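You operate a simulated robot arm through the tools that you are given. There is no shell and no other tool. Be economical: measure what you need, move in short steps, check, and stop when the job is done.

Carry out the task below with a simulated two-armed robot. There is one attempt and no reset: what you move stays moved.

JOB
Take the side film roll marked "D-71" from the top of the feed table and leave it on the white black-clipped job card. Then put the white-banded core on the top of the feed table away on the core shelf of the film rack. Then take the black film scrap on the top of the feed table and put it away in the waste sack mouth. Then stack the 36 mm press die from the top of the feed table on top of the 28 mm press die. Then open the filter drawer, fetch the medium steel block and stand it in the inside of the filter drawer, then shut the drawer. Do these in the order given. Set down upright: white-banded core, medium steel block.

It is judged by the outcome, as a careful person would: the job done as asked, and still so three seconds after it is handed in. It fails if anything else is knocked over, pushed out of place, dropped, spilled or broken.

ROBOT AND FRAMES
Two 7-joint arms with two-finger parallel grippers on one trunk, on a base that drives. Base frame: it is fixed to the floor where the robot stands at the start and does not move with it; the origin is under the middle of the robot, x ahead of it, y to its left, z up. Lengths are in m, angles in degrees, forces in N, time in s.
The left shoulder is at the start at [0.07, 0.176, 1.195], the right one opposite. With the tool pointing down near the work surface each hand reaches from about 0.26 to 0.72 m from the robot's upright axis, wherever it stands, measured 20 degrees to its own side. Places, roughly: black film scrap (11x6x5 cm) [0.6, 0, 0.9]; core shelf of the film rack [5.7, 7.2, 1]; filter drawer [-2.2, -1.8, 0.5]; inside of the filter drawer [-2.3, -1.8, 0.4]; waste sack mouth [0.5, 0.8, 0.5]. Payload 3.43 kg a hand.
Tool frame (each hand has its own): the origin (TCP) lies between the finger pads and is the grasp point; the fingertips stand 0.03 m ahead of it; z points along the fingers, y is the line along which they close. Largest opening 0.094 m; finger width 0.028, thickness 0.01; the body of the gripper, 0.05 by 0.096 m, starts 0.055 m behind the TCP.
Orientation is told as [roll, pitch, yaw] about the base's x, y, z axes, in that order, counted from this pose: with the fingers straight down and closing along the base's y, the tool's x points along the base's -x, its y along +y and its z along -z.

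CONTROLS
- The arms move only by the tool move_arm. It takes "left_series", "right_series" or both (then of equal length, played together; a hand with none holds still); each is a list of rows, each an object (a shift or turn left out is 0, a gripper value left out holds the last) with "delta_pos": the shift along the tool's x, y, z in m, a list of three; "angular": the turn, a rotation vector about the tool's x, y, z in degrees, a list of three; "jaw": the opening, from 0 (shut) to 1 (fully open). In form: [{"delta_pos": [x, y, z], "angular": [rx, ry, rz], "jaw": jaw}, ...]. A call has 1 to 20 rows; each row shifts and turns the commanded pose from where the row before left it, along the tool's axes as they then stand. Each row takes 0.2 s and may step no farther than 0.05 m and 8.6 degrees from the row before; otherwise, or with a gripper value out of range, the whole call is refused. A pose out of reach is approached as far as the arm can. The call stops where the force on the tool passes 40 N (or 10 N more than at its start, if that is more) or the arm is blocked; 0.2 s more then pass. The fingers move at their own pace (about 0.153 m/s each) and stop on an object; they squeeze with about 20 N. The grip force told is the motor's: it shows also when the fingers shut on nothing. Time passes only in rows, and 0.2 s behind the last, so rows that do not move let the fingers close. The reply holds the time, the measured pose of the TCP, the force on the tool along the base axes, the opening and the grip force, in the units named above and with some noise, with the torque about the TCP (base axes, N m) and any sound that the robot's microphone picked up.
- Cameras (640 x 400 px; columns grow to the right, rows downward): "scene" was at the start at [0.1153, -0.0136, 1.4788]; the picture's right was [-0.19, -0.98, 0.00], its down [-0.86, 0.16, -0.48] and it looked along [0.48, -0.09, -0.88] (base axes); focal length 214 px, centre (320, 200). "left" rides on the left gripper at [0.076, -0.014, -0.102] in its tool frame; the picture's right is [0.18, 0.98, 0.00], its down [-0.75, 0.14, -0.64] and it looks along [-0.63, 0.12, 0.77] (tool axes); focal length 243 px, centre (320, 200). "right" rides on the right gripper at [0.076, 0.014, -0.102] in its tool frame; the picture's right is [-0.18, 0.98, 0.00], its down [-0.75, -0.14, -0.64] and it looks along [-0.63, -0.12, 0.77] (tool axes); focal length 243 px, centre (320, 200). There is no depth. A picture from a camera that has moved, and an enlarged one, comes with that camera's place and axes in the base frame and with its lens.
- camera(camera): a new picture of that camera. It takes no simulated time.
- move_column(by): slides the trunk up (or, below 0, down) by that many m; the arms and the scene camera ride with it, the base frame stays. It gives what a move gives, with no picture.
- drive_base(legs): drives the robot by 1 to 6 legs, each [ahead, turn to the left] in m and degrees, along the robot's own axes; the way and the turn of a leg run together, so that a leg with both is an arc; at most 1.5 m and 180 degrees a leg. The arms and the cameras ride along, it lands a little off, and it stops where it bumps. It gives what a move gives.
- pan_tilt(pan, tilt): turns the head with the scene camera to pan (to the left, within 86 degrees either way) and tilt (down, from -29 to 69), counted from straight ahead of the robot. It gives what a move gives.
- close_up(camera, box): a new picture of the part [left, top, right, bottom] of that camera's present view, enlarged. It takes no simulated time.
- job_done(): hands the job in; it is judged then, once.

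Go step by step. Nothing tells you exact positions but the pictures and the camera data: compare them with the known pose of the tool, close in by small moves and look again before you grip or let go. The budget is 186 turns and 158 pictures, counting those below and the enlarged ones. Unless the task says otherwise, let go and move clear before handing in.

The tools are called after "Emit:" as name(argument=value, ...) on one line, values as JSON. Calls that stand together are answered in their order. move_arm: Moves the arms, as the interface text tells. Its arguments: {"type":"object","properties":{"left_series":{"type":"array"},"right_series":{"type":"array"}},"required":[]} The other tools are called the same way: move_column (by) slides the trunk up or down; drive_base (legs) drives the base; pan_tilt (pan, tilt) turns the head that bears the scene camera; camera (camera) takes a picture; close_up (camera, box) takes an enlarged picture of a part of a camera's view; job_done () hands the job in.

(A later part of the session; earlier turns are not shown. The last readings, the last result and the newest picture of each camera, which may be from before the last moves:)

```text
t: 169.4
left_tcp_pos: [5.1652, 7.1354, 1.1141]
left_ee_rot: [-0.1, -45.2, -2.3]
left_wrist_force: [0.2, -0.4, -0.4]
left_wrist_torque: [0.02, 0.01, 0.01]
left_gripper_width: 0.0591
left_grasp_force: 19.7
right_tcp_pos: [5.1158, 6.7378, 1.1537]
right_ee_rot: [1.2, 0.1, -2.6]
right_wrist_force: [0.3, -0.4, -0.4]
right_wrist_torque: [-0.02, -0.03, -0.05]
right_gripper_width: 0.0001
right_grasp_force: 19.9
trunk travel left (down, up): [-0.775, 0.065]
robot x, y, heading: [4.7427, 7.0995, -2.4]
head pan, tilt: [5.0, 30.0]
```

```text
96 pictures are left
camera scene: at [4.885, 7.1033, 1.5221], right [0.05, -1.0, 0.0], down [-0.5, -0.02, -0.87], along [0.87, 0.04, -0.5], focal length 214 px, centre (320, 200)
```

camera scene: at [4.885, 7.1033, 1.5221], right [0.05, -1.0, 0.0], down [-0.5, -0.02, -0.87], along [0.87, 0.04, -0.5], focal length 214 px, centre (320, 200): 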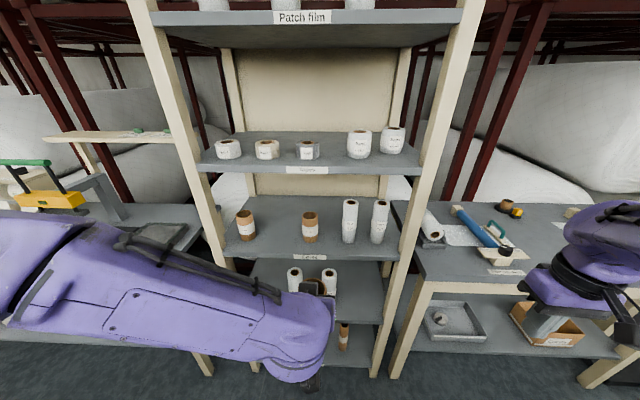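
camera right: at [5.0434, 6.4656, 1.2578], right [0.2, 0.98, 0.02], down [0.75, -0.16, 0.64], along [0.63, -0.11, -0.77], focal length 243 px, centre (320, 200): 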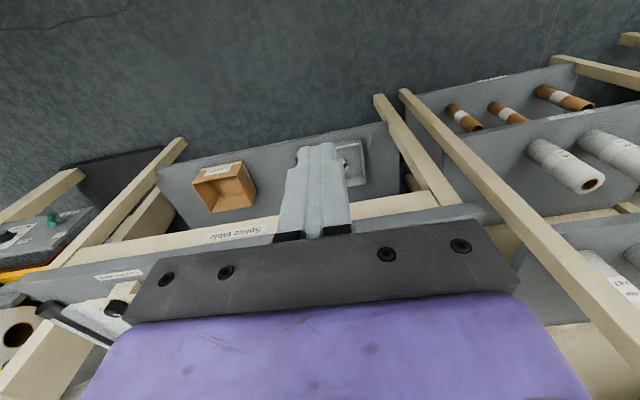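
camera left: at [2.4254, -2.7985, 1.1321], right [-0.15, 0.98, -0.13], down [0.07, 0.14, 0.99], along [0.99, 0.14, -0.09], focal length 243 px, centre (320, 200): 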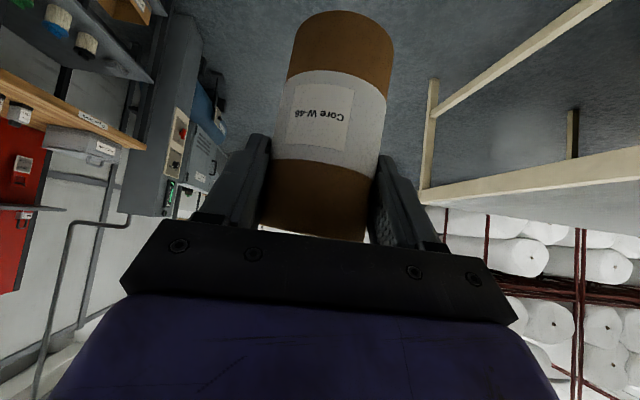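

Emit:
close_up(camera="scene", box=[200, 130, 430, 300])

Emit:
camera(camera="left")

```text
2.35 times, centred on (315, 215) of scene
camera zoom: at [4.885, 7.1033, 1.5221], right [0.05, -1.0, 0.0], down [-0.5, -0.02, -0.87], along [0.87, 0.04, -0.5], focal length 505 px, centre (332, 165)
```

zoom: 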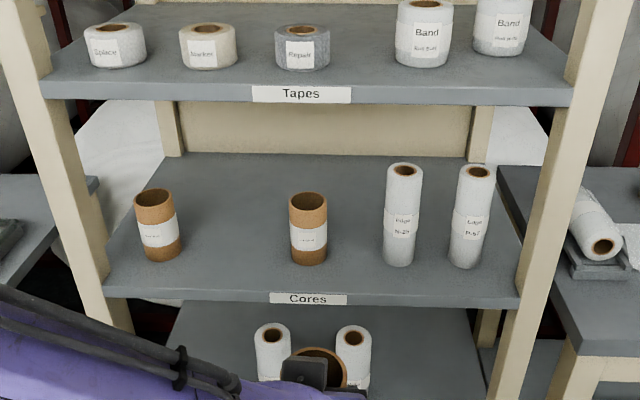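

```text
94 pictures are left
camera left: at [5.0377, 7.1255, 1.1322], right [-0.09, 0.99, -0.13], down [0.08, 0.14, 0.99], along [0.99, 0.08, -0.09], focal length 243 px, centre (320, 200)
```

left: 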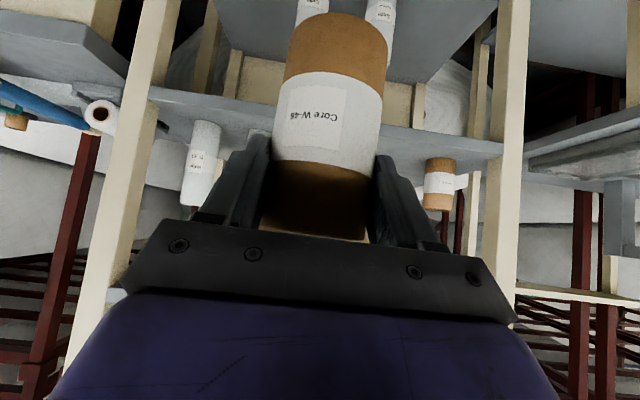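

Shelf surface z ≈ 0.97, neighbours at y ≈ 7.17 and 7.425; I'll put the core at about (5.52, 7.30). First I drive 17 cm closer.

Emit:
drive_base(legs=[[0.17, 2.3]])

```text
t: 170.9
left_tcp_pos: [5.334, 7.1476, 1.1145]
left_ee_rot: [0.0, -45.1, -0.2]
left_wrist_force: [-0.1, 0.3, -0.5]
left_wrist_torque: [0.01, 0.0, -0.02]
left_gripper_width: 0.059
left_grasp_force: 20.3
right_tcp_pos: [5.3011, 6.7487, 1.1539]
right_ee_rot: [1.2, -0.1, -0.4]
right_wrist_force: [-0.5, 0.1, 1.0]
right_wrist_torque: [-0.03, -0.02, 0.01]
right_gripper_width: 0.0
right_grasp_force: 19.7
trunk travel left (down, up): [-0.775, 0.065]
robot x, y, heading: [4.9186, 7.0964, -0.3]
head pan, tilt: [5.0, 30.0]
```

Emit:
move_arm(left_series=[{"delta_pos": [0, 0.038, 0]}, {"delta_pos": [0, 0.038, 0]}, {"delta_pos": [0, 0.038, 0]}, {"delta_pos": [0, 0.038, 0]}, {}])

Emit:
camera(camera="left")

Emit:
camera(camera="scene")

```text
t: 172.1
left_tcp_pos: [5.3618, 7.291, 1.1233]
left_ee_rot: [0.0, -45.1, 0.0]
left_wrist_force: [0.6, -0.3, -1.1]
left_wrist_torque: [0.03, 0.0, 0.02]
left_gripper_width: 0.0588
left_grasp_force: 19.9
left hand out of reach, approached as far as the arm can: row 3, 4
right_tcp_pos: [5.3025, 6.7499, 1.1535]
right_ee_rot: [1.3, 0.0, -0.3]
right_wrist_force: [0.7, 1.0, 0.4]
right_wrist_torque: [0.0, -0.02, 0.0]
right_gripper_width: 0.0
right_grasp_force: 19.5
trunk travel left (down, up): [-0.775, 0.065]
robot x, y, heading: [4.9136, 7.096, -0.3]
head pan, tilt: [5.0, 30.0]
```

```text
93 pictures are left
camera left: at [5.2352, 7.2758, 1.1424], right [-0.13, 0.98, -0.13], down [0.08, 0.14, 0.99], along [0.99, 0.12, -0.09], focal length 243 px, centre (320, 200)
```

left: 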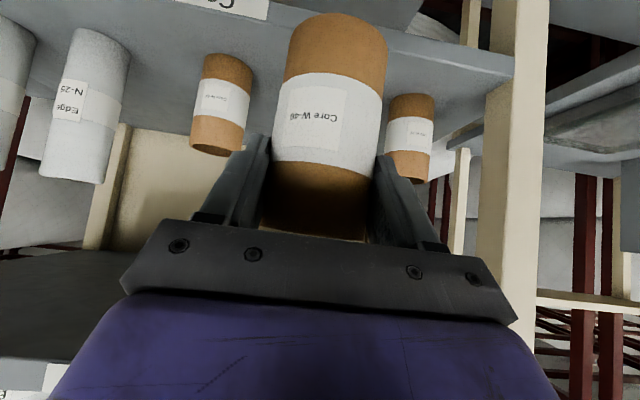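

```text
92 pictures are left
camera scene: at [5.0579, 7.1048, 1.5221], right [0.09, -1.0, 0.0], down [-0.5, -0.04, -0.87], along [0.86, 0.08, -0.5], focal length 214 px, centre (320, 200)
```

scene: 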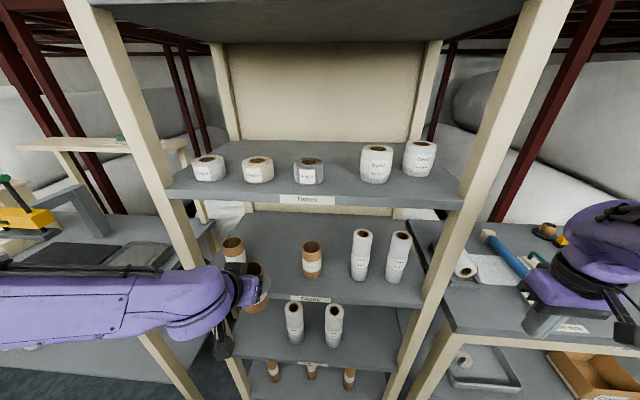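

Neighbour cores at y ≈ 7.17 and 7.42 confirmed; I move the core in over the shelf with about 4 cm clearance.

Emit:
move_arm(left_series=[{"delta_pos": [-0.0212, 0.001, 0.0347]}, {"delta_pos": [-0.0212, 0.001, 0.0347]}, {"delta_pos": [-0.0212, 0.001, 0.0347]}, {"delta_pos": [-0.0212, 0.001, 0.0347]}, {}])

Emit:
camera(camera="left")

Emit:
close_up(camera="scene", box=[150, 140, 450, 330])

```text
t: 173.3
left_tcp_pos: [5.5209, 7.2959, 1.085]
left_ee_rot: [0.1, -45.1, 0.0]
left_wrist_force: [0.2, -0.4, -0.7]
left_wrist_torque: [-0.02, -0.02, -0.02]
left_gripper_width: 0.0591
left_grasp_force: 20.4
right_tcp_pos: [5.3033, 6.7492, 1.1545]
right_ee_rot: [1.2, 0.1, -0.4]
right_wrist_force: [-0.3, 0.5, 0.0]
right_wrist_torque: [-0.03, 0.01, -0.01]
right_gripper_width: 0.0001
right_grasp_force: 20.0
trunk travel left (down, up): [-0.775, 0.065]
robot x, y, heading: [4.9165, 7.1, 0.0]
head pan, tilt: [5.0, 30.0]
```

```text
91 pictures are left
camera left: at [5.3944, 7.282, 1.103], right [-0.13, 0.98, -0.13], down [0.08, 0.14, 0.99], along [0.99, 0.12, -0.09], focal length 243 px, centre (320, 200)
```

left: 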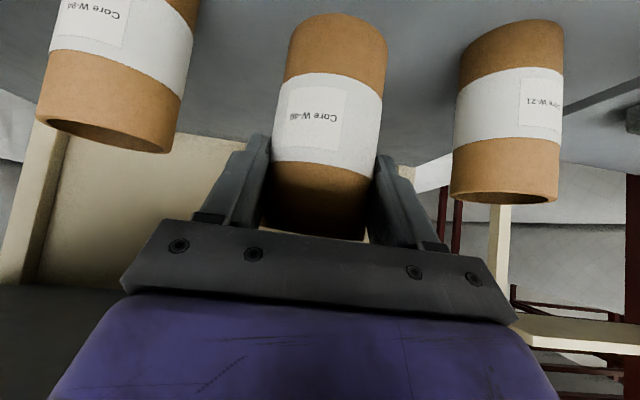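

```text
2.11 times, centred on (300, 235) of scene
camera zoom: at [5.0572, 7.1054, 1.5222], right [0.09, -1.0, 0.0], down [-0.5, -0.04, -0.87], along [0.86, 0.07, -0.5], focal length 452 px, centre (362, 126)
```

zoom: 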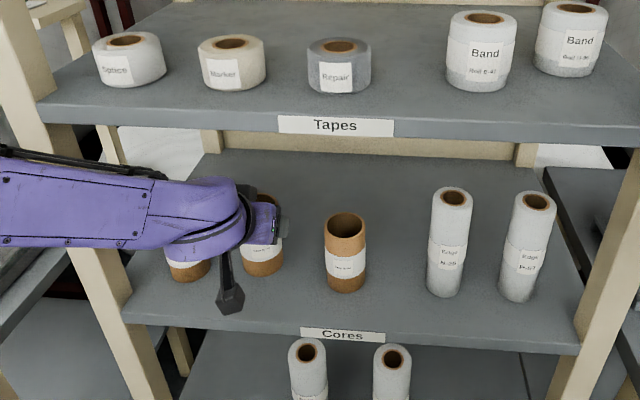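

Aligned between the neighbours. I lower it gently.

Emit:
move_arm(left_series=[{"delta_pos": [0.0106, 0, 0.0106]}, {"delta_pos": [0.0085, 0, 0.0085]}, {"delta_pos": [0.002, 0, 0.002]}, {"delta_pos": [0.002, 0, 0.002]}, {}])

Emit:
camera(camera="left")

```text
t: 174.5
left_tcp_pos: [5.5194, 7.2969, 1.0494]
left_ee_rot: [0.0, -45.1, -0.1]
left_wrist_force: [-0.3, 0.1, -1.0]
left_wrist_torque: [0.0, 0.0, 0.02]
left_gripper_width: 0.0593
left_grasp_force: 20.1
right_tcp_pos: [5.304, 6.749, 1.1543]
right_ee_rot: [1.1, 0.1, -0.4]
right_wrist_force: [-0.2, 0.6, -0.9]
right_wrist_torque: [-0.04, 0.0, -0.04]
right_gripper_width: 0.0
right_grasp_force: 19.9
trunk travel left (down, up): [-0.775, 0.065]
robot x, y, heading: [4.9197, 7.0969, 0.1]
head pan, tilt: [5.0, 30.0]
```

```text
89 pictures are left
camera left: at [5.3922, 7.2812, 1.0683], right [-0.13, 0.98, -0.13], down [0.08, 0.14, 0.99], along [0.99, 0.12, -0.09], focal length 243 px, centre (320, 200)
```

left: 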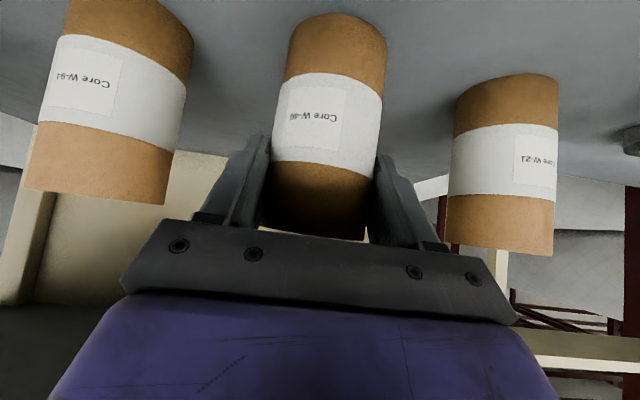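

Emit:
move_arm(left_series=[{"delta_pos": [0.0015, 0, 0.0015]}, {"delta_pos": [0.0015, 0, 0.0015]}, {"delta_pos": [0.0015, 0, 0.0015]}, {}])

```text
t: 175.5
left_tcp_pos: [5.5187, 7.2947, 1.0462]
left_ee_rot: [0.0, -45.5, 0.0]
left_wrist_force: [2.7, 1.9, 13.0]
left_wrist_torque: [-0.22, -0.17, 0.07]
left_gripper_width: 0.0587
left_grasp_force: 20.2
right_tcp_pos: [5.3018, 6.7486, 1.155]
right_ee_rot: [1.3, -0.1, -0.3]
right_wrist_force: [-0.1, -0.1, -0.1]
right_wrist_torque: [0.01, 0.0, -0.01]
right_gripper_width: 0.0
right_grasp_force: 20.1
trunk travel left (down, up): [-0.775, 0.065]
robot x, y, heading: [4.9178, 7.0979, -0.3]
head pan, tilt: [5.0, 30.0]
```

Contact made. I relax slightly, open, and withdraw horizontally.

Emit:
move_arm(left_series=[{"delta_pos": [-0.0008, 0, -0.0008]}, {"jaw": 0.8}, {"jaw": 1}, {}, {}])

Emit:
camera(camera="left")

```text
t: 176.7
left_tcp_pos: [5.5196, 7.2962, 1.0435]
left_ee_rot: [-0.1, -45.1, -0.1]
left_wrist_force: [-0.5, -0.1, 0.6]
left_wrist_torque: [0.0, -0.02, 0.02]
left_gripper_width: 0.0942
left_grasp_force: 0.1
right_tcp_pos: [5.3027, 6.7498, 1.1544]
right_ee_rot: [1.2, 0.0, -0.4]
right_wrist_force: [1.4, 0.2, 0.4]
right_wrist_torque: [-0.02, -0.01, 0.0]
right_gripper_width: 0.0
right_grasp_force: 20.3
trunk travel left (down, up): [-0.775, 0.065]
robot x, y, heading: [4.9167, 7.0969, 0.1]
head pan, tilt: [5.0, 30.0]
```

```text
88 pictures are left
camera left: at [5.3931, 7.281, 1.063], right [-0.13, 0.98, -0.13], down [0.08, 0.14, 0.99], along [0.99, 0.12, -0.09], focal length 243 px, centre (320, 200)
```

left: 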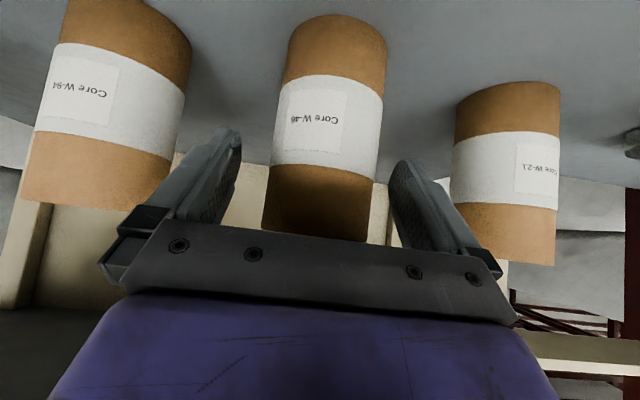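

Emit:
move_arm(left_series=[{"delta_pos": [0.0212, 0, -0.0212]}, {"delta_pos": [0.0212, 0, -0.0212]}, {"delta_pos": [0.0212, 0, -0.0212]}, {"delta_pos": [0.0212, 0, -0.0212]}, {}])

Emit:
drive_base(legs=[[-0.2, 0]])

Emit:
close_up(camera="scene", box=[180, 120, 460, 310])

```text
t: 177.9
left_tcp_pos: [5.403, 7.2979, 1.0431]
left_ee_rot: [-0.1, -45.1, -0.1]
left_wrist_force: [0.4, -0.3, 0.0]
left_wrist_torque: [-0.01, -0.02, 0.03]
left_gripper_width: 0.094
left_grasp_force: 0.1
right_tcp_pos: [5.3036, 6.7495, 1.1535]
right_ee_rot: [1.1, 0.0, -0.4]
right_wrist_force: [-0.3, -0.7, 0.0]
right_wrist_torque: [0.01, 0.06, -0.03]
right_gripper_width: 0.0
right_grasp_force: 19.7
trunk travel left (down, up): [-0.775, 0.065]
robot x, y, heading: [4.9224, 7.0944, 0.0]
head pan, tilt: [5.0, 30.0]
```

```text
t: 179.5
left_tcp_pos: [5.1921, 7.2976, 1.0428]
left_ee_rot: [0.0, -44.9, -0.1]
left_wrist_force: [-0.1, -0.3, 1.1]
left_wrist_torque: [0.02, 0.04, -0.03]
left_gripper_width: 0.0938
left_grasp_force: 0.0
right_tcp_pos: [5.0933, 6.7481, 1.1553]
right_ee_rot: [1.2, 0.2, -0.2]
right_wrist_force: [-0.9, 0.5, 0.5]
right_wrist_torque: [0.02, 0.0, 0.01]
right_gripper_width: 0.0
right_grasp_force: 20.4
trunk travel left (down, up): [-0.775, 0.065]
robot x, y, heading: [4.7027, 7.0993, -0.1]
head pan, tilt: [5.0, 30.0]
```

```text
2.11 times, centred on (320, 215) of scene
camera zoom: at [4.8478, 7.1055, 1.5219], right [0.09, -1.0, 0.0], down [-0.5, -0.04, -0.87], along [0.86, 0.08, -0.5], focal length 452 px, centre (320, 168)
```

zoom: 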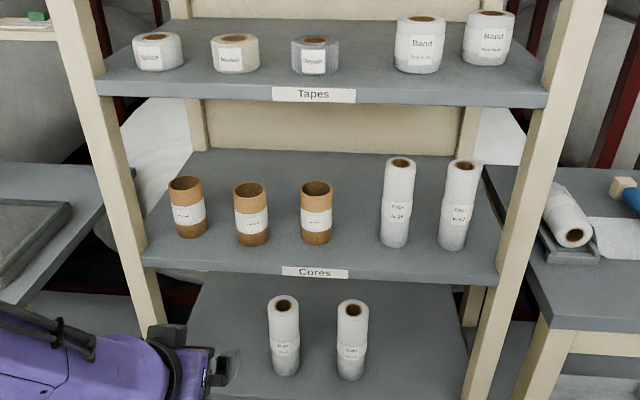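

The core stands upright on the Cores shelf. I bring the left hand back to a travel pose and start the return trip.

Emit:
move_arm(left_series=[{"delta_pos": [0, -0.03, -0.03], "angular": [0, 7.5, 0]}, {"delta_pos": [0, -0.03, -0.03], "angular": [0, 7.5, 0]}, {"delta_pos": [0, -0.04, 0], "angular": [0, 7.5, 0]}, {"delta_pos": [0, -0.04, 0], "angular": [0, 7.5, 0]}, {"delta_pos": [0, -0.04, 0], "angular": [0, 7.5, 0]}, {"delta_pos": [0, -0.04, 0], "angular": [0, 7.5, 0]}, {}])

Emit:
drive_base(legs=[[0, -88], [1.5, 0], [1.5, 0], [0.5, 0]])

Emit:
pan_tilt(pan=0, tilt=20)

Emit:
camera(camera="scene")

```text
t: 181.1
left_tcp_pos: [5.1472, 7.077, 1.0897]
left_ee_rot: [-0.1, -0.2, -0.1]
left_wrist_force: [0.2, -0.2, 0.1]
left_wrist_torque: [0.01, -0.01, 0.01]
left_gripper_width: 0.094
left_grasp_force: 0.1
right_tcp_pos: [5.0902, 6.7485, 1.1554]
right_ee_rot: [1.3, 0.0, -0.3]
right_wrist_force: [0.6, 0.1, 0.2]
right_wrist_torque: [-0.02, 0.01, -0.01]
right_gripper_width: 0.0001
right_grasp_force: 20.5
trunk travel left (down, up): [-0.775, 0.065]
robot x, y, heading: [4.7034, 7.0984, -0.0]
head pan, tilt: [5.0, 30.0]
```

```text
t: 201.9
left_tcp_pos: [4.8948, 3.1589, 1.0899]
left_ee_rot: [0.0, -0.2, -87.2]
left_wrist_force: [0.4, 0.0, 0.4]
left_wrist_torque: [0.02, -0.03, 0.02]
left_gripper_width: 0.0941
left_grasp_force: 0.1
right_tcp_pos: [4.5634, 3.2, 1.1551]
right_ee_rot: [1.4, -0.1, -87.5]
right_wrist_force: [-0.3, -0.3, 0.3]
right_wrist_torque: [0.03, -0.03, -0.03]
right_gripper_width: 0.0
right_grasp_force: 19.9
trunk travel left (down, up): [-0.775, 0.065]
robot x, y, heading: [4.8935, 3.6033, -87.4]
head pan, tilt: [5.0, 30.0]
```

```text
t: 202.6
left_tcp_pos: [4.8952, 3.1591, 1.0894]
left_ee_rot: [0.1, 0.0, -87.2]
left_wrist_force: [-0.3, 0.1, -0.2]
left_wrist_torque: [-0.01, -0.03, -0.02]
left_gripper_width: 0.0939
left_grasp_force: 0.1
right_tcp_pos: [4.5643, 3.1988, 1.154]
right_ee_rot: [1.3, 0.0, -87.6]
right_wrist_force: [-0.8, 0.9, -0.5]
right_wrist_torque: [0.0, -0.02, 0.0]
right_gripper_width: 0.0
right_grasp_force: 20.5
trunk travel left (down, up): [-0.775, 0.065]
robot x, y, heading: [4.8941, 3.6062, -87.0]
head pan, tilt: [0.0, 20.0]
```

```text
86 pictures are left
camera scene: at [4.9015, 3.4583, 1.538], right [-1.0, -0.05, 0.0], down [-0.02, 0.34, -0.94], along [0.05, -0.94, -0.34], focal length 214 px, centre (320, 200)
```

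scene: 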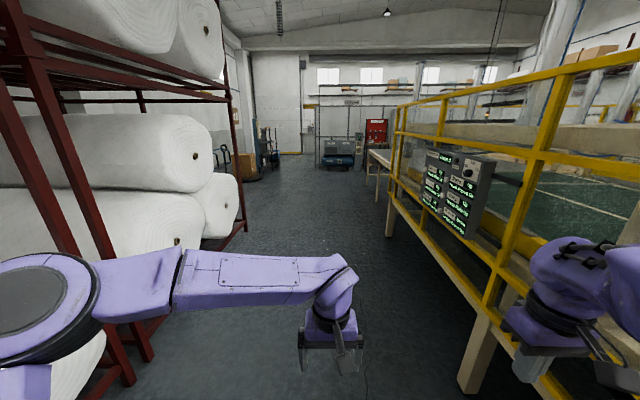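

Emit:
drive_base(legs=[[0, -3], [1.5, 0], [1.5, 0], [1.5, 0], [1.5, 0], [0.37, 0]])

```text
t: 233.5
left_tcp_pos: [4.8463, -3.2061, 1.0896]
left_ee_rot: [0.0, -0.2, -88.7]
left_wrist_force: [0.3, 0.4, 1.0]
left_wrist_torque: [-0.02, 0.0, -0.05]
left_gripper_width: 0.094
left_grasp_force: 0.1
right_tcp_pos: [4.5163, -3.1564, 1.1553]
right_ee_rot: [1.4, -0.1, -89.1]
right_wrist_force: [0.7, 1.1, 0.0]
right_wrist_torque: [0.01, 0.02, 0.01]
right_gripper_width: 0.0001
right_grasp_force: 19.9
trunk travel left (down, up): [-0.775, 0.065]
robot x, y, heading: [4.8564, -2.7632, -88.9]
head pan, tilt: [0.0, 20.0]
```

Emit:
drive_base(legs=[[0, -90.2], [1.5, 0], [1.0, 0]])

Emit:
camera(camera="scene")

```text
t: 249.7
left_tcp_pos: [1.8928, -2.5901, 1.0897]
left_ee_rot: [0.0, -0.1, 175.8]
left_wrist_force: [-0.3, 0.2, 0.3]
left_wrist_torque: [0.03, 0.01, -0.01]
left_gripper_width: 0.094
left_grasp_force: 0.1
right_tcp_pos: [1.9742, -2.2677, 1.1553]
right_ee_rot: [1.4, 0.0, 175.5]
right_wrist_force: [0.7, -0.5, 0.6]
right_wrist_torque: [0.01, -0.01, 0.01]
right_gripper_width: 0.0001
right_grasp_force: 20.3
trunk travel left (down, up): [-0.775, 0.065]
robot x, y, heading: [2.334, -2.6411, 176.2]
head pan, tilt: [0.0, 20.0]
```

```text
85 pictures are left
camera scene: at [2.1918, -2.6326, 1.5382], right [0.07, 1.0, 0.0], down [0.34, -0.02, -0.94], along [-0.94, 0.07, -0.34], focal length 214 px, centre (320, 200)
```

scene: 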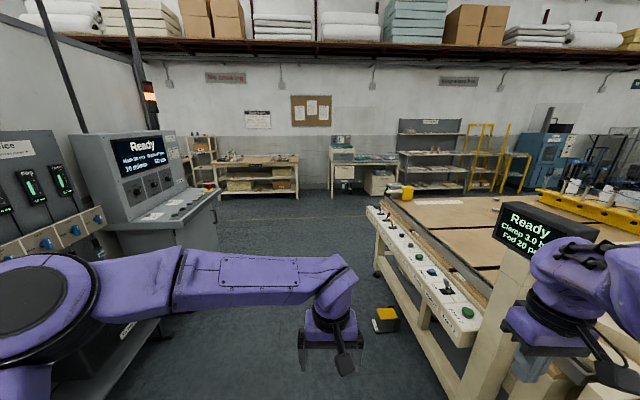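

Heading drifted toward the table, so I steer left to the aisle's middle.

Emit:
drive_base(legs=[[0, 16], [1.1, 0], [0, -12]])

Emit:
camera(camera="scene")

```text
t: 257.1
left_tcp_pos: [0.7997, -2.8548, 1.0895]
left_ee_rot: [0.0, -0.1, 179.7]
left_wrist_force: [1.7, 1.3, -0.4]
left_wrist_torque: [-0.04, -0.01, 0.03]
left_gripper_width: 0.0939
left_grasp_force: 0.2
right_tcp_pos: [0.8573, -2.5249, 1.1534]
right_ee_rot: [1.2, 0.0, 179.4]
right_wrist_force: [0.3, 0.6, 0.3]
right_wrist_torque: [0.0, 0.0, -0.01]
right_gripper_width: 0.0002
right_grasp_force: 19.8
trunk travel left (down, up): [-0.775, 0.065]
robot x, y, heading: [1.2406, -2.8773, 180.0]
head pan, tilt: [0.0, 20.0]
```

```text
84 pictures are left
camera scene: at [1.0996, -2.8758, 1.5381], right [0.0, 1.0, 0.0], down [0.34, 0.0, -0.94], along [-0.94, 0.0, -0.34], focal length 214 px, centre (320, 200)
```

scene: 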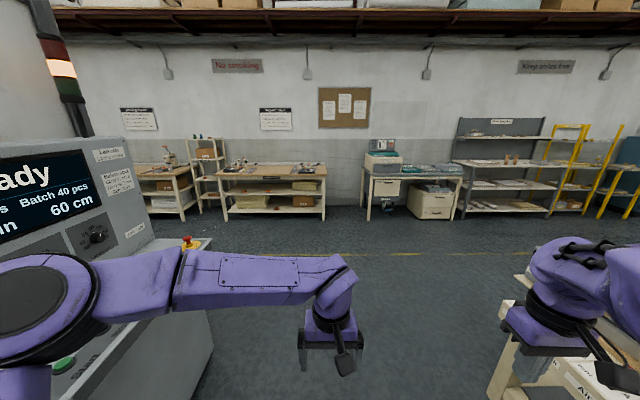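

Emit:
drive_base(legs=[[1.5, 0], [0.47, 0], [0, -88], [1.5, 0], [1.3, 0], [0, -88]])

Emit:
pan_tilt(pan=15, tilt=35)

Emit:
camera(camera="scene")

```text
t: 287.7
left_tcp_pos: [-0.2336, -0.0477, 1.0895]
left_ee_rot: [0.0, 0.0, 1.5]
left_wrist_force: [-0.4, 0.5, -0.7]
left_wrist_torque: [-0.02, -0.02, -0.03]
left_gripper_width: 0.0942
left_grasp_force: 0.1
right_tcp_pos: [-0.2819, -0.3796, 1.1546]
right_ee_rot: [1.2, 0.1, 1.2]
right_wrist_force: [-1.0, 0.0, -0.3]
right_wrist_torque: [-0.02, 0.02, 0.02]
right_gripper_width: 0.0
right_grasp_force: 20.4
trunk travel left (down, up): [-0.775, 0.065]
robot x, y, heading: [-0.6789, -0.0399, 1.6]
head pan, tilt: [0.0, 20.0]
```

```text
t: 288.5
left_tcp_pos: [-0.2337, -0.0485, 1.09]
left_ee_rot: [0.0, -0.1, 1.7]
left_wrist_force: [-0.5, -0.1, 1.0]
left_wrist_torque: [0.0, -0.02, 0.01]
left_gripper_width: 0.0938
left_grasp_force: 0.1
right_tcp_pos: [-0.2813, -0.38, 1.1548]
right_ee_rot: [1.2, 0.0, 1.3]
right_wrist_force: [1.0, 0.3, 0.0]
right_wrist_torque: [-0.01, 0.02, 0.0]
right_gripper_width: 0.0001
right_grasp_force: 20.2
trunk travel left (down, up): [-0.775, 0.065]
robot x, y, heading: [-0.677, -0.0395, 1.5]
head pan, tilt: [15.0, 35.0]
```

```text
83 pictures are left
camera scene: at [-0.5418, -0.0151, 1.5143], right [0.29, -0.96, 0.0], down [-0.55, -0.16, -0.82], along [0.79, 0.23, -0.57], focal length 214 px, centre (320, 200)
```

scene: 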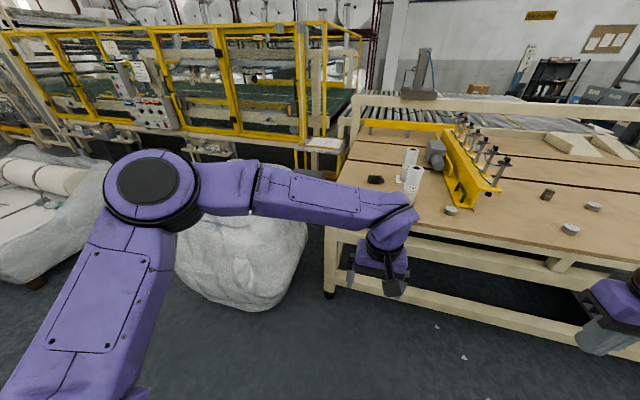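

Back at the table. I rotate the left gripper 90° (the scrap is long along y) and drive forward.

Emit:
move_arm(left_series=[{"angular": [0, 0, 8.2], "delta_pos": [0, 0, -0.01]}, {"angular": [0, 0, 8.2], "delta_pos": [0, 0, -0.01]}, {"angular": [0, 0, 8.2]}, {"angular": [0, 0, 8.2]}, {"angular": [0, 0, 8.2]}, {"angular": [0, 0, 8.2]}, {"angular": [0, 0, 8.2]}, {"angular": [0, 0, 8.2]}, {"angular": [0, 0, 8.2]}, {"angular": [0, 0, 8.2]}, {"angular": [0, 0, 8]}, {}])

Emit:
drive_base(legs=[[0.65, -1.5]])

Emit:
pan_tilt(pan=0, tilt=50)

Emit:
camera(camera="scene")

Emit:
camera(camera="left")

```text
t: 291.1
left_tcp_pos: [-0.2341, -0.0479, 1.1098]
left_ee_rot: [0.1, -0.1, -33.8]
left_wrist_force: [0.2, 0.9, -0.1]
left_wrist_torque: [0.0, 0.0, 0.0]
left_gripper_width: 0.0944
left_grasp_force: 0.1
left hand out of reach, approached as far as the arm can: row 5, 6, 7, 8, 9, 10, 11
right_tcp_pos: [-0.2809, -0.3798, 1.1531]
right_ee_rot: [1.2, 0.0, 1.3]
right_wrist_force: [0.1, -0.1, 0.5]
right_wrist_torque: [-0.01, 0.03, -0.02]
right_gripper_width: 0.0
right_grasp_force: 19.7
trunk travel left (down, up): [-0.775, 0.065]
robot x, y, heading: [-0.6767, -0.0385, 1.6]
head pan, tilt: [15.0, 35.0]
```

```text
t: 294.8
left_tcp_pos: [0.4283, -0.055, 1.1086]
left_ee_rot: [0.2, -0.1, -35.8]
left_wrist_force: [0.0, -0.3, 0.5]
left_wrist_torque: [0.0, -0.03, 0.02]
left_gripper_width: 0.0942
left_grasp_force: 0.0
right_tcp_pos: [0.3706, -0.3824, 1.1536]
right_ee_rot: [1.3, 0.1, -0.4]
right_wrist_force: [-0.5, 0.1, -0.8]
right_wrist_torque: [0.0, 0.0, -0.04]
right_gripper_width: 0.0
right_grasp_force: 19.9
trunk travel left (down, up): [-0.775, 0.065]
robot x, y, heading: [-0.0124, -0.0357, -0.1]
head pan, tilt: [15.0, 35.0]
```

```text
t: 295.5
left_tcp_pos: [0.4281, -0.0541, 1.1092]
left_ee_rot: [0.1, -0.1, -35.8]
left_wrist_force: [-0.3, -0.3, 0.2]
left_wrist_torque: [0.03, 0.03, 0.0]
left_gripper_width: 0.0939
left_grasp_force: 0.0
right_tcp_pos: [0.3709, -0.3827, 1.1538]
right_ee_rot: [1.3, 0.1, -0.6]
right_wrist_force: [0.4, -0.2, 0.2]
right_wrist_torque: [-0.01, 0.0, -0.04]
right_gripper_width: 0.0
right_grasp_force: 20.4
trunk travel left (down, up): [-0.775, 0.065]
robot x, y, heading: [-0.014, -0.0318, -0.3]
head pan, tilt: [0.0, 50.0]
```

```text
82 pictures are left
camera scene: at [0.1142, -0.0335, 1.4926], right [0.0, -1.0, 0.0], down [-0.77, 0.0, -0.64], along [0.64, 0.0, -0.77], focal length 214 px, centre (320, 200)
```

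scene: 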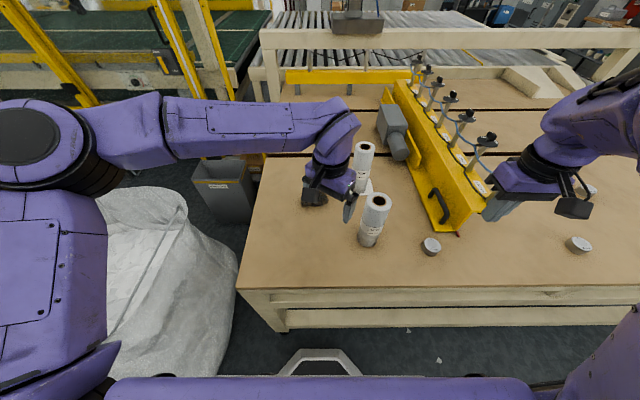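

```text
81 pictures are left
camera left: at [0.3583, -0.0211, 1.2114], right [0.42, 0.91, 0.0], down [0.69, -0.33, 0.64], along [0.58, -0.27, -0.77], focal length 243 px, centre (320, 200)
```

left: 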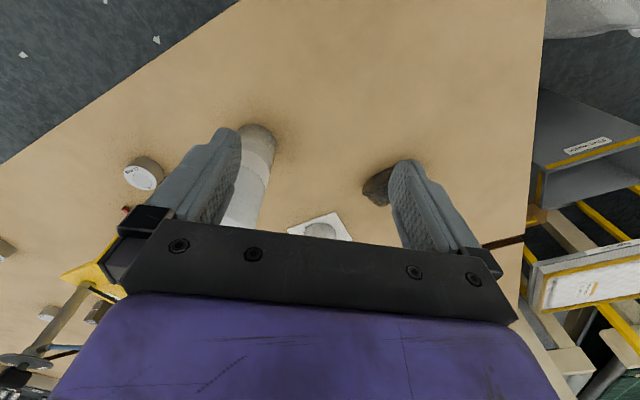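

That direction hits a wrist limit; I rotate the other way to +90°.

Emit:
move_arm(left_series=[{"angular": [0, 0, -8.4], "delta_pos": [0, 0, -0.02]}, {"angular": [0, 0, -8.4], "delta_pos": [0, 0, -0.02]}, {"angular": [0, 0, -8.4]}, {"angular": [0, 0, -8.4]}, {"angular": [0, 0, -8.4]}, {"angular": [0, 0, -8.4]}, {"angular": [0, 0, -8.4]}, {"angular": [0, 0, -8.4]}, {"angular": [0, 0, -8.4]}, {"angular": [0, 0, -8.4]}, {"angular": [0, 0, -8.4]}, {"angular": [0, 0, -8.4]}, {"angular": [0, 0, -8.4]}, {"angular": [0, 0, -8.4]}, {"angular": [0, 0, -8.4]}, {}])

Emit:
camera(camera="left")

```text
t: 298.9
left_tcp_pos: [0.4278, -0.0536, 1.1483]
left_ee_rot: [-0.1, 0.0, 90.4]
left_wrist_force: [0.0, 0.3, 0.1]
left_wrist_torque: [0.05, -0.02, 0.0]
left_gripper_width: 0.0942
left_grasp_force: 0.1
right_tcp_pos: [0.37, -0.3825, 1.154]
right_ee_rot: [1.3, 0.0, -0.5]
right_wrist_force: [-0.4, 0.4, 0.6]
right_wrist_torque: [-0.01, 0.0, 0.01]
right_gripper_width: 0.0
right_grasp_force: 20.3
trunk travel left (down, up): [-0.775, 0.065]
robot x, y, heading: [-0.0157, -0.0354, -0.3]
head pan, tilt: [0.0, 50.0]
```

```text
80 pictures are left
camera left: at [0.4424, -0.1306, 1.2511], right [-0.98, -0.19, 0.0], down [-0.15, 0.75, 0.64], along [-0.12, 0.63, -0.77], focal length 243 px, centre (320, 200)
```

left: 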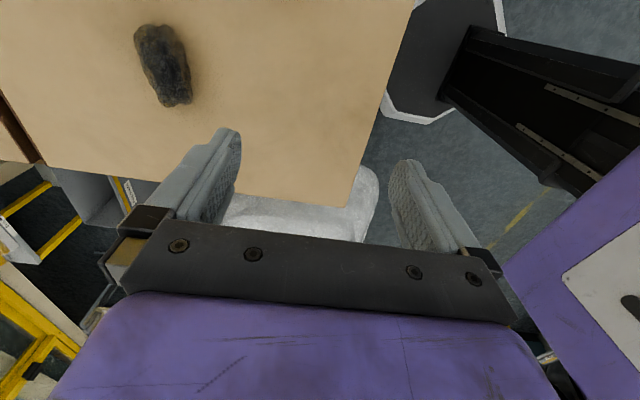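

Emit:
move_arm(left_series=[{"delta_pos": [-0.0063, -0.035, 0]}, {"delta_pos": [-0.0063, -0.035, 0]}, {"delta_pos": [-0.0063, -0.035, 0]}, {"delta_pos": [-0.0063, -0.035, 0]}, {"delta_pos": [-0.0063, -0.035, 0]}, {"delta_pos": [-0.0063, -0.035, 0]}, {"delta_pos": [0, 0, 0.04], "angular": [0, 0, -7]}, {"delta_pos": [0, 0, 0.04], "angular": [0, 0, -7]}, {"delta_pos": [0, 0, 0.04]}, {}])

Emit:
camera(camera="left")

Emit:
camera(camera="scene")

```text
t: 301.1
left_tcp_pos: [0.6366, -0.017, 1.0261]
left_ee_rot: [0.0, 0.0, 104.3]
left_wrist_force: [0.2, 0.0, -0.2]
left_wrist_torque: [0.04, -0.01, 0.01]
left_gripper_width: 0.094
left_grasp_force: 0.1
left hand out of reach, approached as far as the arm can: row 6, 7, 8, 9
right_tcp_pos: [0.3704, -0.3828, 1.1542]
right_ee_rot: [1.3, 0.0, -0.6]
right_wrist_force: [-0.4, -0.1, 0.6]
right_wrist_torque: [-0.01, -0.01, 0.02]
right_gripper_width: 0.0
right_grasp_force: 20.2
trunk travel left (down, up): [-0.775, 0.065]
robot x, y, heading: [-0.0125, -0.0306, 0.1]
head pan, tilt: [0.0, 50.0]
```

```text
79 pictures are left
camera left: at [0.6693, -0.0884, 1.1278], right [-0.91, -0.42, 0.0], down [-0.32, 0.7, 0.64], along [-0.27, 0.58, -0.77], focal length 243 px, centre (320, 200)
```

left: 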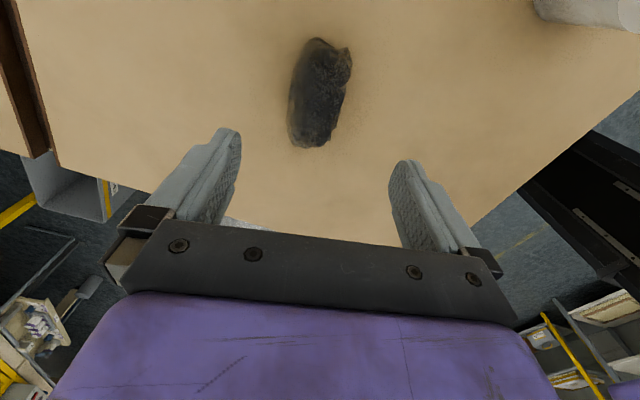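

```text
78 pictures are left
camera scene: at [0.1132, -0.0333, 1.4926], right [0.0, -1.0, 0.0], down [-0.77, 0.0, -0.64], along [0.64, 0.0, -0.77], focal length 214 px, centre (320, 200)
```

scene: 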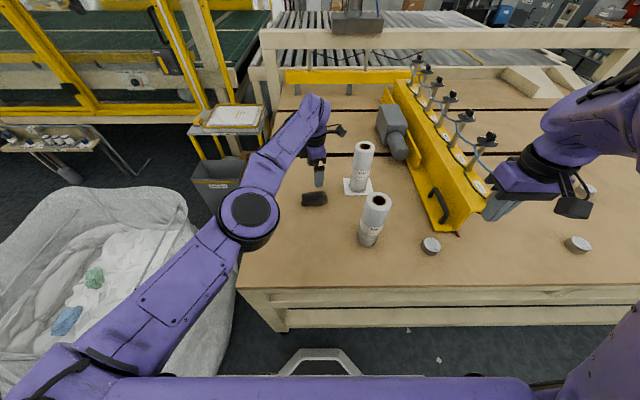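

Scrap is centred between the fingers. I descend and grip.

Emit:
move_arm(left_series=[{"delta_pos": [0, 0, 0.035]}, {"delta_pos": [0, 0, 0.035]}, {"delta_pos": [0, 0, 0.035]}, {"delta_pos": [0, 0, 0.03]}, {}])

Emit:
camera(camera="left")

```text
t: 302.3
left_tcp_pos: [0.6291, -0.016, 0.892]
left_ee_rot: [0.0, -0.1, 104.3]
left_wrist_force: [0.8, 0.0, 0.0]
left_wrist_torque: [0.01, 0.01, -0.02]
left_gripper_width: 0.094
left_grasp_force: 0.1
left hand out of reach, approached as far as the arm can: row 3
right_tcp_pos: [0.3714, -0.3827, 1.1538]
right_ee_rot: [1.2, 0.0, -0.5]
right_wrist_force: [-0.4, 0.1, -0.3]
right_wrist_torque: [0.0, 0.02, 0.0]
right_gripper_width: 0.0001
right_grasp_force: 20.5
trunk travel left (down, up): [-0.775, 0.065]
robot x, y, heading: [-0.0114, -0.031, 0.2]
head pan, tilt: [0.0, 50.0]
```

```text
77 pictures are left
camera left: at [0.6615, -0.0873, 0.9953], right [-0.91, -0.42, 0.0], down [-0.32, 0.7, 0.64], along [-0.27, 0.58, -0.77], focal length 243 px, centre (320, 200)
```

left: 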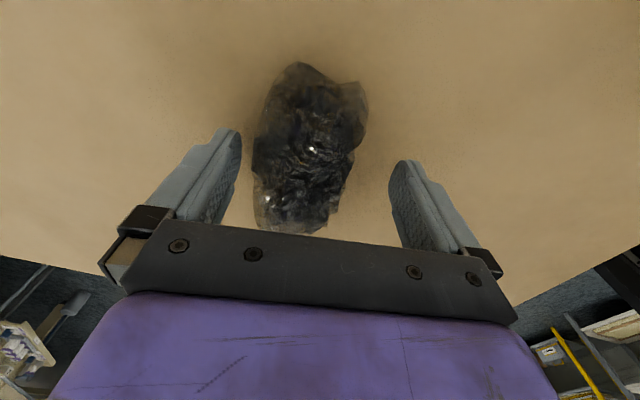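

Emit:
move_arm(left_series=[{"delta_pos": [0, 0, 0.005]}, {"jaw": 0.4}, {"jaw": 0}, {}, {}, {"delta_pos": [0, 0, -0.03]}, {"delta_pos": [0, 0, -0.03]}, {"delta_pos": [0, 0, -0.03]}, {}])

Emit:
camera(camera="left")

```text
t: 304.3
left_tcp_pos: [0.6273, -0.0142, 0.9763]
left_ee_rot: [-0.1, -0.1, 104.4]
left_wrist_force: [-0.6, 0.3, -0.5]
left_wrist_torque: [0.01, -0.03, 0.01]
left_gripper_width: 0.0487
left_grasp_force: 19.9
left hand out of reach, approached as far as the arm can: row 1
right_tcp_pos: [0.3714, -0.3827, 1.1526]
right_ee_rot: [1.2, 0.0, -0.5]
right_wrist_force: [-0.2, -0.1, -0.3]
right_wrist_torque: [-0.02, 0.01, 0.03]
right_gripper_width: 0.0003
right_grasp_force: 19.6
trunk travel left (down, up): [-0.775, 0.065]
robot x, y, heading: [-0.0166, -0.0336, -0.2]
head pan, tilt: [0.0, 50.0]
```

```text
76 pictures are left
camera left: at [0.66, -0.0866, 1.0797], right [-0.91, -0.42, 0.0], down [-0.32, 0.7, 0.64], along [-0.27, 0.58, -0.77], focal length 243 px, centre (320, 200)
```

left: 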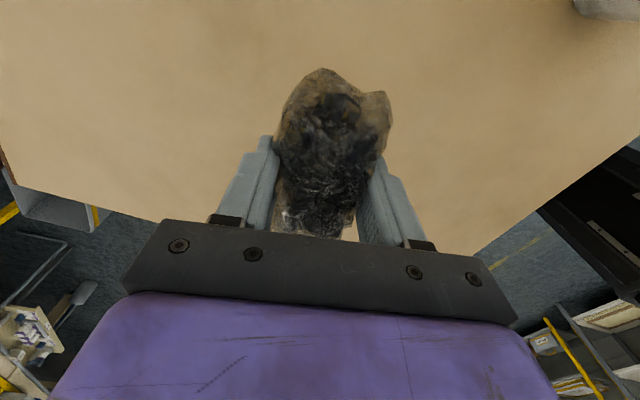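

Scrap held. I raise and pull it in, back away and turn toward the sack for a look.

Emit:
move_arm(left_series=[{"delta_pos": [0, 0, -0.04]}, {"delta_pos": [0, 0, -0.04]}, {"delta_pos": [-0.009, 0.036, -0.02]}, {"delta_pos": [-0.009, 0.036, -0.02]}, {"delta_pos": [-0.009, 0.036, 0]}, {"delta_pos": [-0.009, 0.036, 0]}, {}])

Emit:
drive_base(legs=[[-0.35, 0], [0, 55]])

Emit:
pan_tilt(pan=0, tilt=42)

Emit:
camera(camera="scene")

```text
t: 305.9
left_tcp_pos: [0.4766, -0.0177, 1.0957]
left_ee_rot: [-0.1, -0.1, 104.3]
left_wrist_force: [-0.1, -0.3, 0.2]
left_wrist_torque: [0.01, 0.0, 0.0]
left_gripper_width: 0.0485
left_grasp_force: 19.9
right_tcp_pos: [0.3709, -0.3833, 1.1541]
right_ee_rot: [1.3, 0.1, -0.5]
right_wrist_force: [-0.4, 0.3, -0.2]
right_wrist_torque: [0.02, 0.02, 0.0]
right_gripper_width: 0.0
right_grasp_force: 20.5
trunk travel left (down, up): [-0.775, 0.065]
robot x, y, heading: [-0.0149, -0.036, -0.2]
head pan, tilt: [0.0, 50.0]
```

```text
t: 310.6
left_tcp_pos: [-0.0956, 0.3824, 1.0961]
left_ee_rot: [-0.1, 0.1, 160.1]
left_wrist_force: [-0.7, -0.2, -0.9]
left_wrist_torque: [-0.01, -0.01, 0.03]
left_gripper_width: 0.0485
left_grasp_force: 20.0
right_tcp_pos: [0.1463, 0.0893, 1.1533]
right_ee_rot: [1.2, 0.1, 55.3]
right_wrist_force: [0.2, -0.2, -0.1]
right_wrist_torque: [0.04, 0.02, 0.0]
right_gripper_width: 0.0
right_grasp_force: 19.6
trunk travel left (down, up): [-0.775, 0.065]
robot x, y, heading: [-0.36, -0.031, 55.6]
head pan, tilt: [0.0, 50.0]
```

```text
t: 311.3
left_tcp_pos: [-0.0969, 0.3831, 1.0956]
left_ee_rot: [-0.1, 0.0, 160.1]
left_wrist_force: [-0.4, -0.4, -0.9]
left_wrist_torque: [-0.03, 0.0, 0.0]
left_gripper_width: 0.0484
left_grasp_force: 20.0
right_tcp_pos: [0.1463, 0.0901, 1.1535]
right_ee_rot: [1.3, 0.1, 55.4]
right_wrist_force: [-0.3, 0.0, 0.3]
right_wrist_torque: [0.0, 0.02, -0.02]
right_gripper_width: 0.0001
right_grasp_force: 20.0
trunk travel left (down, up): [-0.775, 0.065]
robot x, y, heading: [-0.3612, -0.0321, 55.6]
head pan, tilt: [0.0, 42.0]
```

```text
75 pictures are left
camera scene: at [-0.2836, 0.0779, 1.5037], right [0.83, -0.56, 0.0], down [-0.38, -0.55, -0.74], along [0.42, 0.61, -0.67], focal length 214 px, centre (320, 200)
```

scene: 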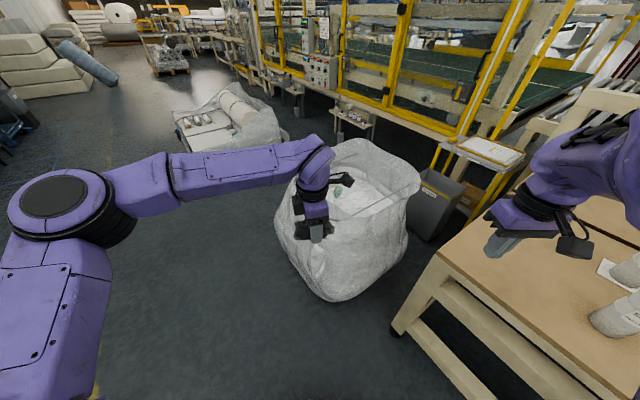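

Emit:
close_up(camera="scene", box=[260, 120, 440, 310])

```text
2.11 times, centred on (350, 215) of scene
camera zoom: at [-0.2836, 0.0779, 1.5037], right [0.83, -0.56, 0.0], down [-0.38, -0.55, -0.74], along [0.42, 0.61, -0.67], focal length 452 px, centre (257, 168)
```

zoom: 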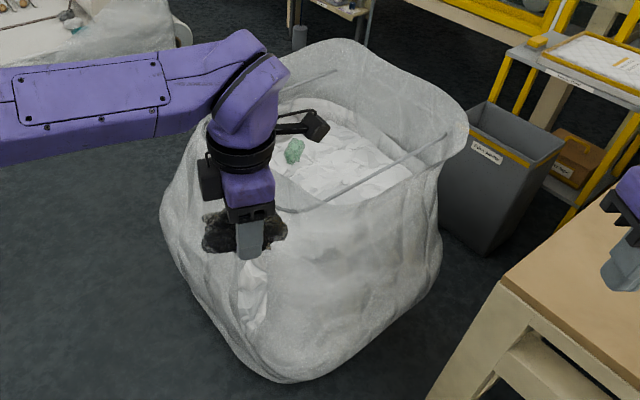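

The sack mouth is roughly bounded by (0.35–0.9, 0.65–1.2) with rim near z 0.65. I approach its near corner.

Emit:
drive_base(legs=[[0, -10], [0.4, 0]])

Emit:
camera(camera="scene")

```text
t: 314.1
left_tcp_pos: [0.1753, 0.5526, 1.0899]
left_ee_rot: [0.3, -0.5, 151.7]
left_wrist_force: [0.9, 0.1, -1.0]
left_wrist_torque: [-0.01, 0.04, -0.04]
left_gripper_width: 0.0487
left_grasp_force: 20.1
right_tcp_pos: [0.3738, 0.2293, 1.1483]
right_ee_rot: [1.6, 0.4, 47.1]
right_wrist_force: [1.1, 0.8, -0.3]
right_wrist_torque: [-0.04, 0.13, 0.01]
right_gripper_width: 0.0
right_grasp_force: 19.9
trunk travel left (down, up): [-0.775, 0.065]
robot x, y, heading: [-0.1565, 0.1805, 49.2]
head pan, tilt: [0.0, 42.0]
stopped in leg 2: the robot was blocked; the commanded pose is now the measured one
```

```text
73 pictures are left
camera scene: at [-0.0544, 0.2834, 1.5028], right [0.76, -0.65, -0.01], down [-0.44, -0.51, -0.74], along [0.48, 0.56, -0.67], focal length 214 px, centre (320, 200)
```

scene: 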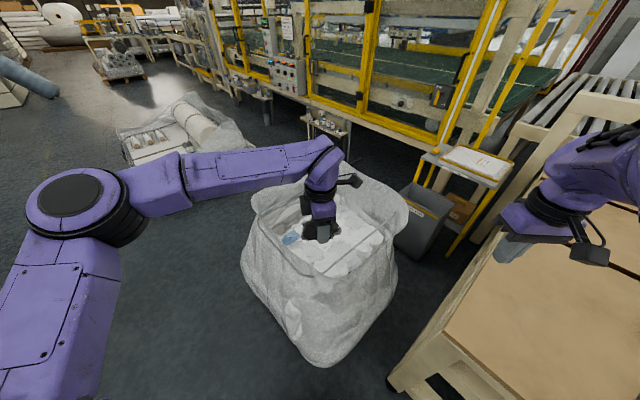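

The base touched something (likely the sack's foot); I back off 4 cm and turn right so the left arm reaches sideways over the mouth.

Emit:
drive_base(legs=[[-0.04, 0], [0, -28]])

Emit:
pan_tilt(pan=30, tilt=42)

Emit:
camera(camera="scene")

```text
t: 316.4
left_tcp_pos: [0.2756, 0.3316, 1.0961]
left_ee_rot: [-0.1, 0.0, 124.0]
left_wrist_force: [-0.5, -0.6, 1.1]
left_wrist_torque: [0.0, -0.01, 0.01]
left_gripper_width: 0.0482
left_grasp_force: 20.1
right_tcp_pos: [0.3008, -0.0468, 1.1535]
right_ee_rot: [1.3, 0.1, 19.4]
right_wrist_force: [0.4, -0.2, -0.8]
right_wrist_torque: [0.0, 0.03, -0.04]
right_gripper_width: 0.0001
right_grasp_force: 20.6
trunk travel left (down, up): [-0.775, 0.065]
robot x, y, heading: [-0.1781, 0.1515, 21.2]
head pan, tilt: [0.0, 42.0]
```

```text
t: 317.3
left_tcp_pos: [0.276, 0.3332, 1.0956]
left_ee_rot: [-0.1, 0.0, 124.1]
left_wrist_force: [0.4, -0.2, -0.7]
left_wrist_torque: [0.01, 0.01, 0.01]
left_gripper_width: 0.0488
left_grasp_force: 19.9
right_tcp_pos: [0.3007, -0.0469, 1.1533]
right_ee_rot: [1.1, -0.1, 19.5]
right_wrist_force: [0.1, -0.7, 0.4]
right_wrist_torque: [-0.02, 0.01, -0.02]
right_gripper_width: 0.0
right_grasp_force: 19.9
trunk travel left (down, up): [-0.775, 0.065]
robot x, y, heading: [-0.1843, 0.1501, 21.2]
head pan, tilt: [30.0, 42.0]
```

```text
72 pictures are left
camera scene: at [-0.0814, 0.2357, 1.5038], right [0.78, -0.63, 0.0], down [-0.42, -0.52, -0.74], along [0.46, 0.58, -0.67], focal length 214 px, centre (320, 200)
```

scene: 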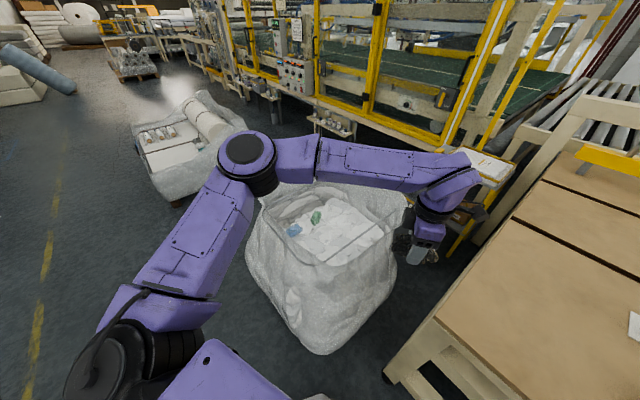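

Robot base corners are near the sack, so I reposition parallel to the table: at about (-0.05, 0.10), heading 0, and reach left over the mouth.

Emit:
drive_base(legs=[[0, -40], [0.14, 0], [0, 18]])

Emit:
pan_tilt(pan=45, tilt=45)

Emit:
camera(camera="scene")

```text
t: 321.5
left_tcp_pos: [0.4476, 0.0998, 1.094]
left_ee_rot: [0.0, 0.0, 102.0]
left_wrist_force: [-0.1, 0.4, -0.1]
left_wrist_torque: [-0.01, 0.07, 0.0]
left_gripper_width: 0.0484
left_grasp_force: 19.3
right_tcp_pos: [0.327, -0.2606, 1.1509]
right_ee_rot: [1.3, 0.3, -2.9]
right_wrist_force: [1.4, -0.2, 0.1]
right_wrist_torque: [0.02, 0.04, 0.0]
right_gripper_width: 0.0001
right_grasp_force: 20.2
trunk travel left (down, up): [-0.775, 0.065]
robot x, y, heading: [-0.0484, 0.1063, -0.9]
head pan, tilt: [30.0, 42.0]
```

```text
t: 322.3
left_tcp_pos: [0.4432, 0.1007, 1.0948]
left_ee_rot: [-0.2, -0.1, 102.0]
left_wrist_force: [-0.2, 0.1, -0.5]
left_wrist_torque: [-0.01, -0.03, -0.03]
left_gripper_width: 0.0483
left_grasp_force: 19.8
right_tcp_pos: [0.3241, -0.2598, 1.1537]
right_ee_rot: [1.2, 0.1, -2.8]
right_wrist_force: [-0.1, 1.1, 0.2]
right_wrist_torque: [-0.01, -0.01, 0.01]
right_gripper_width: 0.0
right_grasp_force: 19.9
trunk travel left (down, up): [-0.775, 0.065]
robot x, y, heading: [-0.0453, 0.107, -0.9]
head pan, tilt: [45.0, 45.0]
```

```text
71 pictures are left
camera scene: at [0.0617, 0.1619, 1.4995], right [0.7, -0.72, 0.0], down [-0.51, -0.49, -0.71], along [0.51, 0.49, -0.71], focal length 214 px, centre (320, 200)
```

scene: 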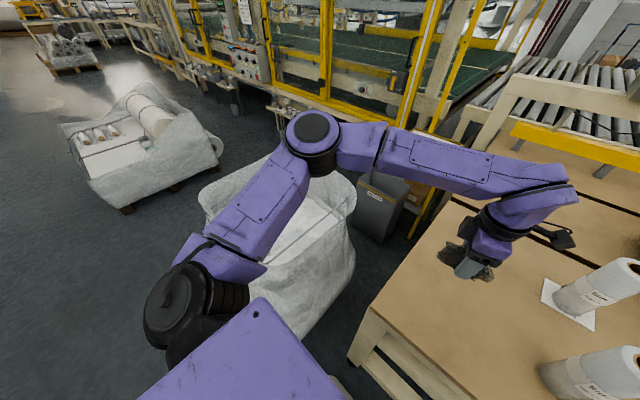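

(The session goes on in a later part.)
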